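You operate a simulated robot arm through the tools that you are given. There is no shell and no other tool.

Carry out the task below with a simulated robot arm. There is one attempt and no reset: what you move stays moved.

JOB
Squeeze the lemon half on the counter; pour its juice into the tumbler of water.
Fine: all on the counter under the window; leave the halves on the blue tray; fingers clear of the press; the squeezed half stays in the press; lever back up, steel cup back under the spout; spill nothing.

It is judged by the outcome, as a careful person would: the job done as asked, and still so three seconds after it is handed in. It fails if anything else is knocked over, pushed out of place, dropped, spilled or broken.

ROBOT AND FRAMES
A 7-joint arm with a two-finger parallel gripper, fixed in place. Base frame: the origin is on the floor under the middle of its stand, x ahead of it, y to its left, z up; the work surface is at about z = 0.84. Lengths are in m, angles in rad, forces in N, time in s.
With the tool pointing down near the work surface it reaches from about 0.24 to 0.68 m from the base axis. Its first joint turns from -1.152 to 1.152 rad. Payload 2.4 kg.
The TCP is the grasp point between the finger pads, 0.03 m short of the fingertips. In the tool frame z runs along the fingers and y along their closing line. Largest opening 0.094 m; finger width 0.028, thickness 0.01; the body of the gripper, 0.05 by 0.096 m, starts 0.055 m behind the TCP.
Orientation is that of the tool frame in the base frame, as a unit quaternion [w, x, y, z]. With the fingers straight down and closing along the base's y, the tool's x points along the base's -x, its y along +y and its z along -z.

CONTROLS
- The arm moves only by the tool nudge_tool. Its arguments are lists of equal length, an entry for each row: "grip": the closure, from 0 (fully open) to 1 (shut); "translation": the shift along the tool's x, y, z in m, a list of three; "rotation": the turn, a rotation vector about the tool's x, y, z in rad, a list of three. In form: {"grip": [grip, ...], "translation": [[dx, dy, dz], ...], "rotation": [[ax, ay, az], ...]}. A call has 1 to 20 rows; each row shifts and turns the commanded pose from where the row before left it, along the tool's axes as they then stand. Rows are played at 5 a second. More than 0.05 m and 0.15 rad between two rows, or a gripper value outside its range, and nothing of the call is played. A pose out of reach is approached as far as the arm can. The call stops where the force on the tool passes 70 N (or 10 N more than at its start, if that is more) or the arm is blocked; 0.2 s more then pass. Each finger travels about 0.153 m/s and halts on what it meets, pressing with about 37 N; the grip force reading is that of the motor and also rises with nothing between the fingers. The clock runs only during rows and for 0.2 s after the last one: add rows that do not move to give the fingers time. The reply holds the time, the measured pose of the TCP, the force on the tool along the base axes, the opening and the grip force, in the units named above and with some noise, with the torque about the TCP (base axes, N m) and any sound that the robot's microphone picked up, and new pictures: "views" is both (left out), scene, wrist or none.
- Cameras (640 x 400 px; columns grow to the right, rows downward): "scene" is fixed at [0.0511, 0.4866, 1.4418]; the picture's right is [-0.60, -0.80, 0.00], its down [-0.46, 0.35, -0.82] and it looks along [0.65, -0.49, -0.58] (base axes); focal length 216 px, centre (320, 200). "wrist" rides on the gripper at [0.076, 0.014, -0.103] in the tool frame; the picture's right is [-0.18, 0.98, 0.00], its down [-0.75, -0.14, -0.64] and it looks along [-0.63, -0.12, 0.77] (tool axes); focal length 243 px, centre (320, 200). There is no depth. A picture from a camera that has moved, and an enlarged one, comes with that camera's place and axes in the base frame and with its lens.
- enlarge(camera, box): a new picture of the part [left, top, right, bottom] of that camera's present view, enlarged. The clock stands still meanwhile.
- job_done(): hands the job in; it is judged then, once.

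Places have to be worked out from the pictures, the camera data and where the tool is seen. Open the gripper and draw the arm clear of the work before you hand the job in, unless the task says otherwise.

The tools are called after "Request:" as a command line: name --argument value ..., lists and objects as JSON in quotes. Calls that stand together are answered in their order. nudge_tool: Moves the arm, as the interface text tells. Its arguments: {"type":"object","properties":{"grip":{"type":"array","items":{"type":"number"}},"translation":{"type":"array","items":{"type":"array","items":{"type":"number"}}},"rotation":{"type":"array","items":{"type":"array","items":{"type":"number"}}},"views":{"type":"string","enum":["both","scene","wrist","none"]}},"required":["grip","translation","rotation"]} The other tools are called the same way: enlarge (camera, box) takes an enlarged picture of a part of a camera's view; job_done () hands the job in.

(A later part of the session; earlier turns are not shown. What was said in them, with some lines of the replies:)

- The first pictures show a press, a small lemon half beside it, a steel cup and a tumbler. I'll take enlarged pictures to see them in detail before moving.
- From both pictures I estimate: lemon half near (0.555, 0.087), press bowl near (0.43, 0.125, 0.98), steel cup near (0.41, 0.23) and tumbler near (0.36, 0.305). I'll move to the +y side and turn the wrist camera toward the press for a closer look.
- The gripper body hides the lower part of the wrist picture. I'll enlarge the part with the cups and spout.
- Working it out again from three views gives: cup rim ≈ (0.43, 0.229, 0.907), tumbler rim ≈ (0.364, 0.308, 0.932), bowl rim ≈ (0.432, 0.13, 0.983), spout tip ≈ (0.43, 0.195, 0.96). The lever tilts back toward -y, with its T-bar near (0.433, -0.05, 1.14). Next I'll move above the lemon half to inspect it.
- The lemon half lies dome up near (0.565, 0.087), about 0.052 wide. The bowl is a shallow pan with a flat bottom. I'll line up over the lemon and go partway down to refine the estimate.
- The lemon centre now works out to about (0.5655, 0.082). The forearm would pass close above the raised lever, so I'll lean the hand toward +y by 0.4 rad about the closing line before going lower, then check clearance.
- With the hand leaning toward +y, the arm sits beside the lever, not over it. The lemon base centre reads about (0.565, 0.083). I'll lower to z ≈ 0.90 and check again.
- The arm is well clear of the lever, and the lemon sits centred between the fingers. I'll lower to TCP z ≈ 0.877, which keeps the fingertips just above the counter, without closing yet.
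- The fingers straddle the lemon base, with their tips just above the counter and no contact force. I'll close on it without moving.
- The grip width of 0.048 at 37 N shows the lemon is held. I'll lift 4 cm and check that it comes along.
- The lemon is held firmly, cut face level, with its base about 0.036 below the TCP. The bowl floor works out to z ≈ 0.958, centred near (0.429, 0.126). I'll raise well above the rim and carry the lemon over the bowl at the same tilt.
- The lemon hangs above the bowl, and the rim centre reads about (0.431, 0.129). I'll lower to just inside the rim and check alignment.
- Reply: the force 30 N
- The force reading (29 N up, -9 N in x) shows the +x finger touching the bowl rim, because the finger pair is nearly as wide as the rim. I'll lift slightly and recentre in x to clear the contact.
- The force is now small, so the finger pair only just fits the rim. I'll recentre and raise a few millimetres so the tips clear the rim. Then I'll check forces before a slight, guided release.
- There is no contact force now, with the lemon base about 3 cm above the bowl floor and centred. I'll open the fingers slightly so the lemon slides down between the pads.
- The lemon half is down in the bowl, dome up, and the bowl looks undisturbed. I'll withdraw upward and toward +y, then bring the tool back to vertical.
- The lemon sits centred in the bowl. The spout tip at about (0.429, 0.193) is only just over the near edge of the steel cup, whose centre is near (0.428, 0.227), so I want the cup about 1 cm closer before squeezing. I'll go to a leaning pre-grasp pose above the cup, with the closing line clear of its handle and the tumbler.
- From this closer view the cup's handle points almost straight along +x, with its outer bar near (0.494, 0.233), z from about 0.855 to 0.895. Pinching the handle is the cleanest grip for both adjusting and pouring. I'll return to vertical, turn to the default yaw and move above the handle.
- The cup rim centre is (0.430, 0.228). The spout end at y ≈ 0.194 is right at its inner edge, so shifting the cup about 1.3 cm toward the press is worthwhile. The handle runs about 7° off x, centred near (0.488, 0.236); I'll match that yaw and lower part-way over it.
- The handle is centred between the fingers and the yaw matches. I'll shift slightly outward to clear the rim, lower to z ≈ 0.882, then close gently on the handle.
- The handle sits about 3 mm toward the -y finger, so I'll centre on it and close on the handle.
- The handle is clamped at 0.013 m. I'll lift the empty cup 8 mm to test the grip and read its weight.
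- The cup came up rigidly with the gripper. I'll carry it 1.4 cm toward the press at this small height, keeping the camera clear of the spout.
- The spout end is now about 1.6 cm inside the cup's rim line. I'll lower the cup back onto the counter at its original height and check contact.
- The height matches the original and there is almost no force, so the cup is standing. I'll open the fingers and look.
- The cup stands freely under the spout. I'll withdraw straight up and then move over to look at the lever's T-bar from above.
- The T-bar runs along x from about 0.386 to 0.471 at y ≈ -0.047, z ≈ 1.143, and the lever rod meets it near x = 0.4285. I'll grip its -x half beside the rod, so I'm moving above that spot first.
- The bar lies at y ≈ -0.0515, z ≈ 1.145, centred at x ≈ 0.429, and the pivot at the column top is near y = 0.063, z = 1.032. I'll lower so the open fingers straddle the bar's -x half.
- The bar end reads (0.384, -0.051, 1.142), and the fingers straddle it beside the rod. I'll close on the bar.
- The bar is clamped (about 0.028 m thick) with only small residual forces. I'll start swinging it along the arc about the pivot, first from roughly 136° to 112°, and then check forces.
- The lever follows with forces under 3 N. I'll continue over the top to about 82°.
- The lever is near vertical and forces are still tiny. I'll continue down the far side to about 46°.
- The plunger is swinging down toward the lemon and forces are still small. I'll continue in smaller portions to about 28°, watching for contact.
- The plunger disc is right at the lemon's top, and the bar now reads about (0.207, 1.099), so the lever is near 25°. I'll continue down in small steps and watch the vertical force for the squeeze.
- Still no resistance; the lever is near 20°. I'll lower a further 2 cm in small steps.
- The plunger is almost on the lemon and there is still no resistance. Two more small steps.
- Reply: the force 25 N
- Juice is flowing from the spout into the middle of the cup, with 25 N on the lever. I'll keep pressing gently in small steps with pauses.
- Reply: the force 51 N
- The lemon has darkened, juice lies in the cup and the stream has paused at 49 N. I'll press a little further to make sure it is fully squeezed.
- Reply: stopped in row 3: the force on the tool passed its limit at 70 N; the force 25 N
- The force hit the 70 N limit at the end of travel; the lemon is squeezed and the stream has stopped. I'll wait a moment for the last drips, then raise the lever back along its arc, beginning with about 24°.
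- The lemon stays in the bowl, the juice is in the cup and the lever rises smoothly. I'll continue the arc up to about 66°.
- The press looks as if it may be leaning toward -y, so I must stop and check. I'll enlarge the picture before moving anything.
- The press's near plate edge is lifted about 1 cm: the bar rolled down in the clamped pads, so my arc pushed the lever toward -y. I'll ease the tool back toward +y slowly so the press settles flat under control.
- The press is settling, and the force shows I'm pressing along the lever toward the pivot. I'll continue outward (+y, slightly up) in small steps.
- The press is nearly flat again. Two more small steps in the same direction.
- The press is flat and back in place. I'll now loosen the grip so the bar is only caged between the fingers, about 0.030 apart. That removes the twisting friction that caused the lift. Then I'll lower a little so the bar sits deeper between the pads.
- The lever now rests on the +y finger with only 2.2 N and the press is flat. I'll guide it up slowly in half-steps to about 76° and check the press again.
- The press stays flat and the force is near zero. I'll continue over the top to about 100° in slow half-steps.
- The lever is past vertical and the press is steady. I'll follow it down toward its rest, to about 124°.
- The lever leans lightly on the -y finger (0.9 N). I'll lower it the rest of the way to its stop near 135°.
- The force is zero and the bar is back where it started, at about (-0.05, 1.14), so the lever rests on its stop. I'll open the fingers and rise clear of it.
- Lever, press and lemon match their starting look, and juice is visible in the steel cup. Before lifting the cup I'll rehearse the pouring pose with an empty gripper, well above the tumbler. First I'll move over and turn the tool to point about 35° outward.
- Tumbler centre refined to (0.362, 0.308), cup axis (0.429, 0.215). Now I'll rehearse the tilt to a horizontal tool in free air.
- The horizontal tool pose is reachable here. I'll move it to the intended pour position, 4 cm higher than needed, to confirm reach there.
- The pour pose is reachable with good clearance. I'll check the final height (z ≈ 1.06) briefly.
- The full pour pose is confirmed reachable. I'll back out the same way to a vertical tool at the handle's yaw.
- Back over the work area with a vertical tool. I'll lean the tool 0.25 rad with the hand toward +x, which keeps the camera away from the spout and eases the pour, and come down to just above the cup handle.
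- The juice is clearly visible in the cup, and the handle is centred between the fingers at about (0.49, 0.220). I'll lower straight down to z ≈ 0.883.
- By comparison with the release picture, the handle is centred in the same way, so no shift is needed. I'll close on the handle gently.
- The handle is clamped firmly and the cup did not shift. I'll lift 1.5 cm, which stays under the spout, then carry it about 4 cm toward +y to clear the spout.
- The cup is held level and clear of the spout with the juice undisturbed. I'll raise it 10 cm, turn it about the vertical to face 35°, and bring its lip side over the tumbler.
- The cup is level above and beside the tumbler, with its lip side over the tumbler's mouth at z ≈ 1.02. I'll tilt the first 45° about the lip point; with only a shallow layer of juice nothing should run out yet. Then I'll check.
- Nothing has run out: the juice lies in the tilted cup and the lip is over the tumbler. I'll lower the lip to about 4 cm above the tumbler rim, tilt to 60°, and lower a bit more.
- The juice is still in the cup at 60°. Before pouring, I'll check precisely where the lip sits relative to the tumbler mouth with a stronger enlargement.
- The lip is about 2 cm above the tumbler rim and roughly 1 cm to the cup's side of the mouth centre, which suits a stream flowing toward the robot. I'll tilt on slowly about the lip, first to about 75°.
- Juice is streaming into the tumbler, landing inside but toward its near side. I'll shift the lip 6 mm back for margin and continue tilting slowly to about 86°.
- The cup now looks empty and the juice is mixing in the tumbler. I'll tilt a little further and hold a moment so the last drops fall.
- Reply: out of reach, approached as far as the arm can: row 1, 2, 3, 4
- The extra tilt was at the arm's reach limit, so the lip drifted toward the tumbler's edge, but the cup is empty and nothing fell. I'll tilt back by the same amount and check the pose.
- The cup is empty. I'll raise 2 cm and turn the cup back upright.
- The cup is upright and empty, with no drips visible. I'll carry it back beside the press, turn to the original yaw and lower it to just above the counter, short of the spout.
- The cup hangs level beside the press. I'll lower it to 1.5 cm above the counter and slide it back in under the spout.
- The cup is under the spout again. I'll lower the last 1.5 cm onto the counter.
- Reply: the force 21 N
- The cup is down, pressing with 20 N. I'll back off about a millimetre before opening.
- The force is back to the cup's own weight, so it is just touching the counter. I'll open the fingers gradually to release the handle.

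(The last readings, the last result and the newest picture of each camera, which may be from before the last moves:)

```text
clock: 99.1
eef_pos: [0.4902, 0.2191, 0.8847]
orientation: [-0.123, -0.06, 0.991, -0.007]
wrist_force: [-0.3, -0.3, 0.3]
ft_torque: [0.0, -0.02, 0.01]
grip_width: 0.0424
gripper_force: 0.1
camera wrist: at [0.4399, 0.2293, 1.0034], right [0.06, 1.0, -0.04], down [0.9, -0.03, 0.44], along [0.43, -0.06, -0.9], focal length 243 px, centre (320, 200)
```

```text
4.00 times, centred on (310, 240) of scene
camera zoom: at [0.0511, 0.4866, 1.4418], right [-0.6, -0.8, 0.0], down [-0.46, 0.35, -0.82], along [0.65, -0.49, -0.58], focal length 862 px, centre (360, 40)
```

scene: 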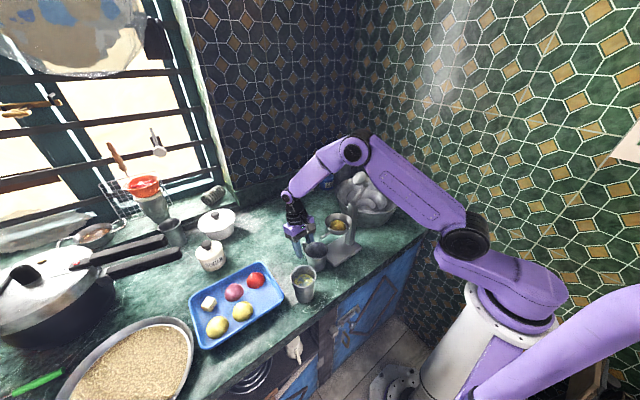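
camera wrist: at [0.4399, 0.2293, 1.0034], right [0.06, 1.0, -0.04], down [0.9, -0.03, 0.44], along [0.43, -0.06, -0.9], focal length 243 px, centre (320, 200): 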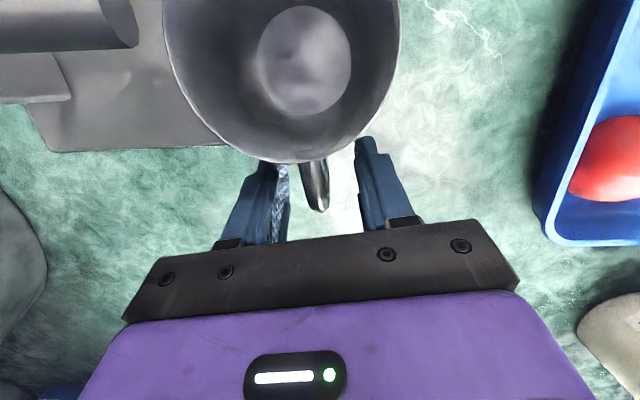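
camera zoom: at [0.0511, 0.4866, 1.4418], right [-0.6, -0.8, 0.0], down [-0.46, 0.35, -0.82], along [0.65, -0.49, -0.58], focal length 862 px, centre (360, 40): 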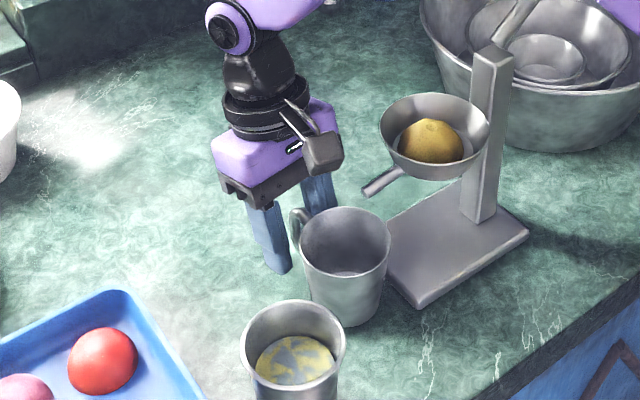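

The cup stands on its own under the spout. I'll withdraw back along the tool axis, straighten the tool and rise clear.

Request:
nudge_tool --grip '[0.5, 0.5, 0.5, 0.5, 0.5, 0.5, 0.5, 0.5, 0.5, 0.5, 0.5]' --translation '[[0, 0, -0.025], [0, 0, -0.04], [0, 0, -0.045], [0, 0, -0.045], [0, 0, 0], [0, 0, 0], [0, 0, -0.045], [0, 0, -0.045], [0, 0, -0.045], [0, 0, -0.045], [0, 0, -0.045]]' --rotation '[[0, 0, 0], [0, 0, 0], [0, 0, 0], [0, 0, 0], [0, -0.125, 0], [0, -0.125, 0], [0, 0, 0], [0, 0, 0], [0, 0, 0], [0, 0, 0], [0, 0, 0]]' --views "both"

Request:
enlarge --camera "scene" --box '[260, 130, 410, 310]'

Request:
enlarge --camera "wrist" --box '[40, 0, 480, 230]'

```text
clock: 101.5
eef_pos: [0.5263, 0.2246, 1.2614]
orientation: [0.0, -0.061, 0.998, 0.001]
wrist_force: [-0.9, -0.1, -0.7]
ft_torque: [0.01, 0.0, 0.01]
grip_width: 0.0469
gripper_force: 0.1
camera wrist: at [0.4489, 0.2308, 1.3637], right [0.06, 1.0, 0.0], down [0.77, -0.05, 0.64], along [0.64, -0.04, -0.77], focal length 243 px, centre (320, 200)
```

scene: 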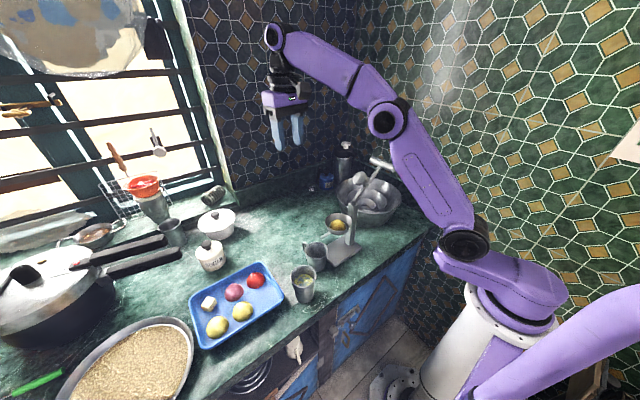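
wrist: 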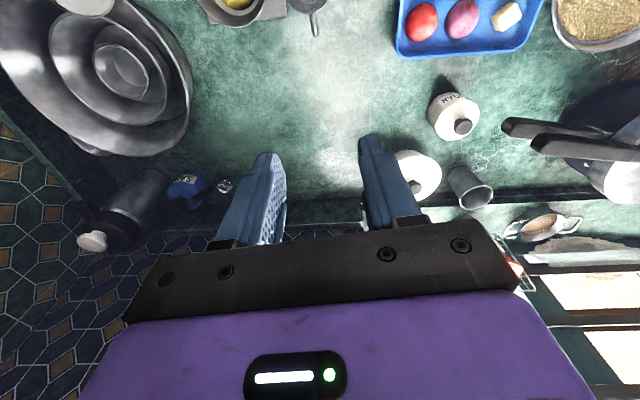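

```text
2.22 times, centred on (335, 220) of scene
camera zoom: at [0.0511, 0.4866, 1.4418], right [-0.6, -0.8, 0.0], down [-0.46, 0.35, -0.82], along [0.65, -0.49, -0.58], focal length 479 px, centre (287, 156)
```

zoom: 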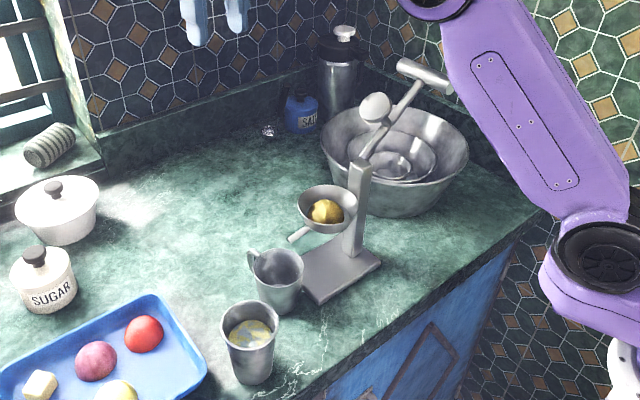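

```text
1.45 times, centred on (260, 115) of wrist
camera zoom: at [0.4489, 0.2308, 1.3637], right [0.06, 1.0, 0.0], down [0.77, -0.05, 0.64], along [0.64, -0.04, -0.77], focal length 353 px, centre (407, 324)
```

zoom: 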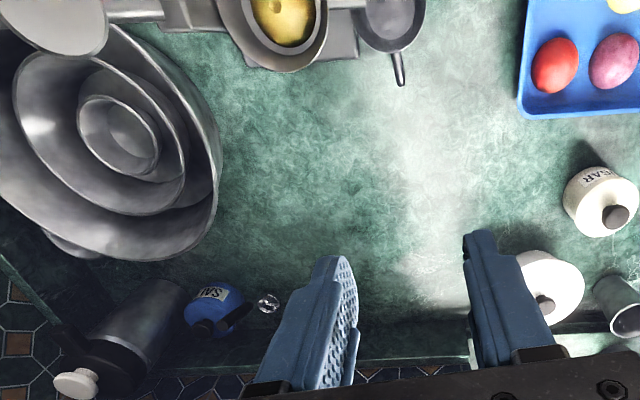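

Lever up, cup under the spout, squeezed half in the press and juice in the tumbler. I'll rise a bit more and retract the arm to its starting area with the gripper open.

Request:
nudge_tool --grip '[0.4, 0.3, 0.2, 0.1, 0, 0, 0, 0]' --translation '[[0, 0, -0.045], [0.0438, -0.0104, -0.006], [0.0438, -0.0104, -0.006], [0.0438, -0.0104, -0.006], [0.0438, -0.0104, -0.006], [0.0438, -0.0104, -0.006], [0, 0, 0], [0, 0, 0]]' --rotation '[[0, 0, 0], [0, 0, 0], [0, 0, 0], [0, 0, 0], [0, 0, 0], [0, 0, 0], [0, 0, 0.12], [0, 0, 0]]' --views "both"

Request:
enlarge --camera "wrist" --box '[150, 30, 450, 250]'

Request:
enlarge --camera "scene" --box '[270, 130, 430, 310]'

Request:
enlarge --camera "scene" --box '[170, 180, 350, 350]'

```text
clock: 103.3
eef_pos: [0.3127, 0.1442, 1.2997]
orientation: [0.001, 0.0, 1.0, 0.001]
wrist_force: [0.7, 0.0, 0.2]
ft_torque: [-0.02, -0.02, 0.02]
grip_width: 0.0936
gripper_force: 0.0
out of reach, approached as far as the arm can: row 1
camera wrist: at [0.2357, 0.1594, 1.4025], right [0.18, 0.98, 0.0], down [0.75, -0.14, 0.64], along [0.63, -0.12, -0.77], focal length 243 px, centre (320, 200)
```

scene: 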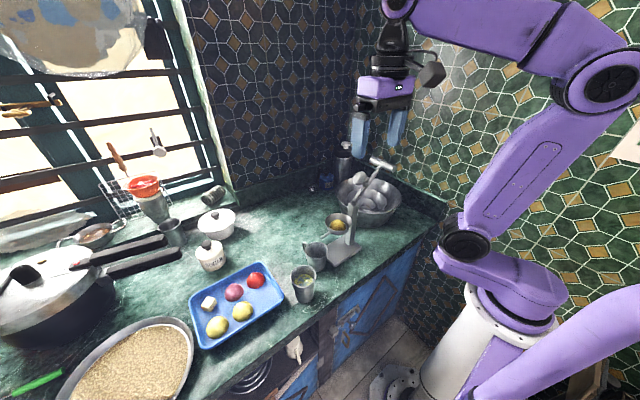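
wrist: 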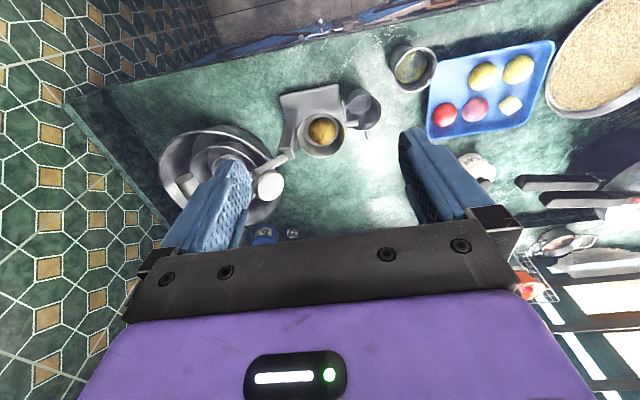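

```text
1.82 times, centred on (300, 140) of wrist
camera zoom: at [0.2357, 0.1594, 1.4025], right [0.18, 0.98, 0.0], down [0.75, -0.14, 0.64], along [0.63, -0.12, -0.77], focal length 441 px, centre (356, 309)
```

zoom: 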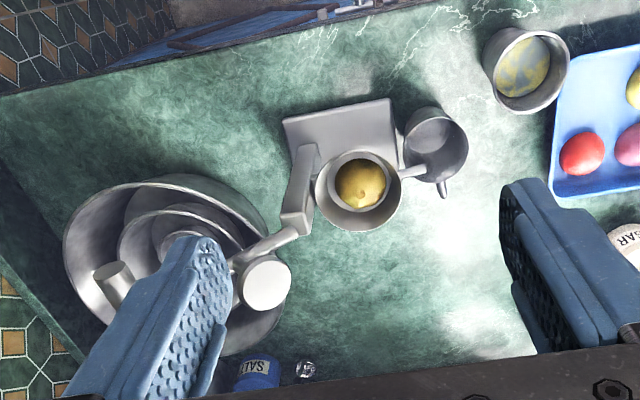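

```text
2.22 times, centred on (350, 220) of scene
camera zoom: at [0.0511, 0.4866, 1.4418], right [-0.6, -0.8, 0.0], down [-0.46, 0.35, -0.82], along [0.65, -0.49, -0.58], focal length 479 px, centre (253, 156)
```

zoom: 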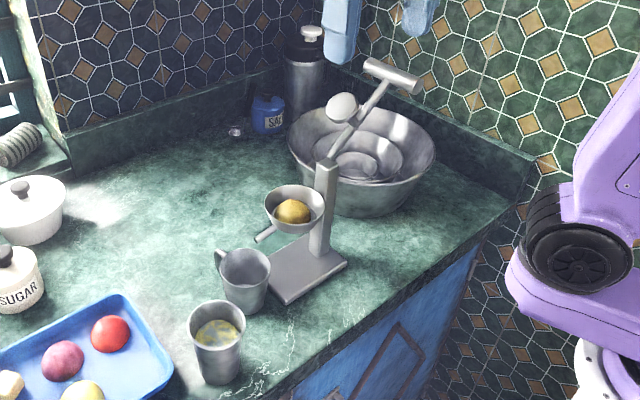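

```text
2.35 times, centred on (260, 265) of scene
camera zoom: at [0.0511, 0.4866, 1.4418], right [-0.6, -0.8, 0.0], down [-0.46, 0.35, -0.82], along [0.65, -0.49, -0.58], focal length 507 px, centre (461, 47)
```

zoom: 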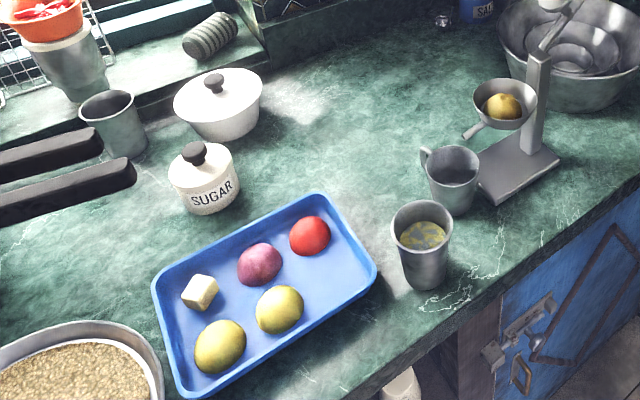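

The final pictures match the starting scene. The lever is fully up, the squeezed half is in the press bowl, and the steel cup stands empty under the spout. The juice is in the tumbler, the tray halves are untouched and no spill is visible. The gripper is open and the arm is clear, so I'm handing the job in.

Request:
job_done

```text
The job is handed in.
```

I squeezed the lemon half and poured its juice into the tumbler of water. In the last pictures before I handed in, nothing looked spilled or knocked over.

- **Press:** the squeezed half is still in the bowl and the lever is back up on its rest.
- **Steel cup:** it is empty and back under the spout. I set it down about 1 cm closer to the press than I found it, because the spout end was only just over its rim.
- **Tray and arm:** the halves on the blue tray were not touched. The gripper is open and the arm is drawn clear.

Three moments did not go cleanly:

- **Lemon half:** the fingers were too wide to reach the bowl floor, so I let it drop about 3 cm into the bowl. It landed upright and centred.
- **Press tilt:** while I was raising the lever, the press tipped and its near edge lifted about 1 cm. I eased it back down, and it sits where it started, with the half still in the bowl.
- **Pour:** near the end the arm reached its limit and the cup's lip drifted to the edge of the tumbler. The cup looked empty by then, and I saw no drips.
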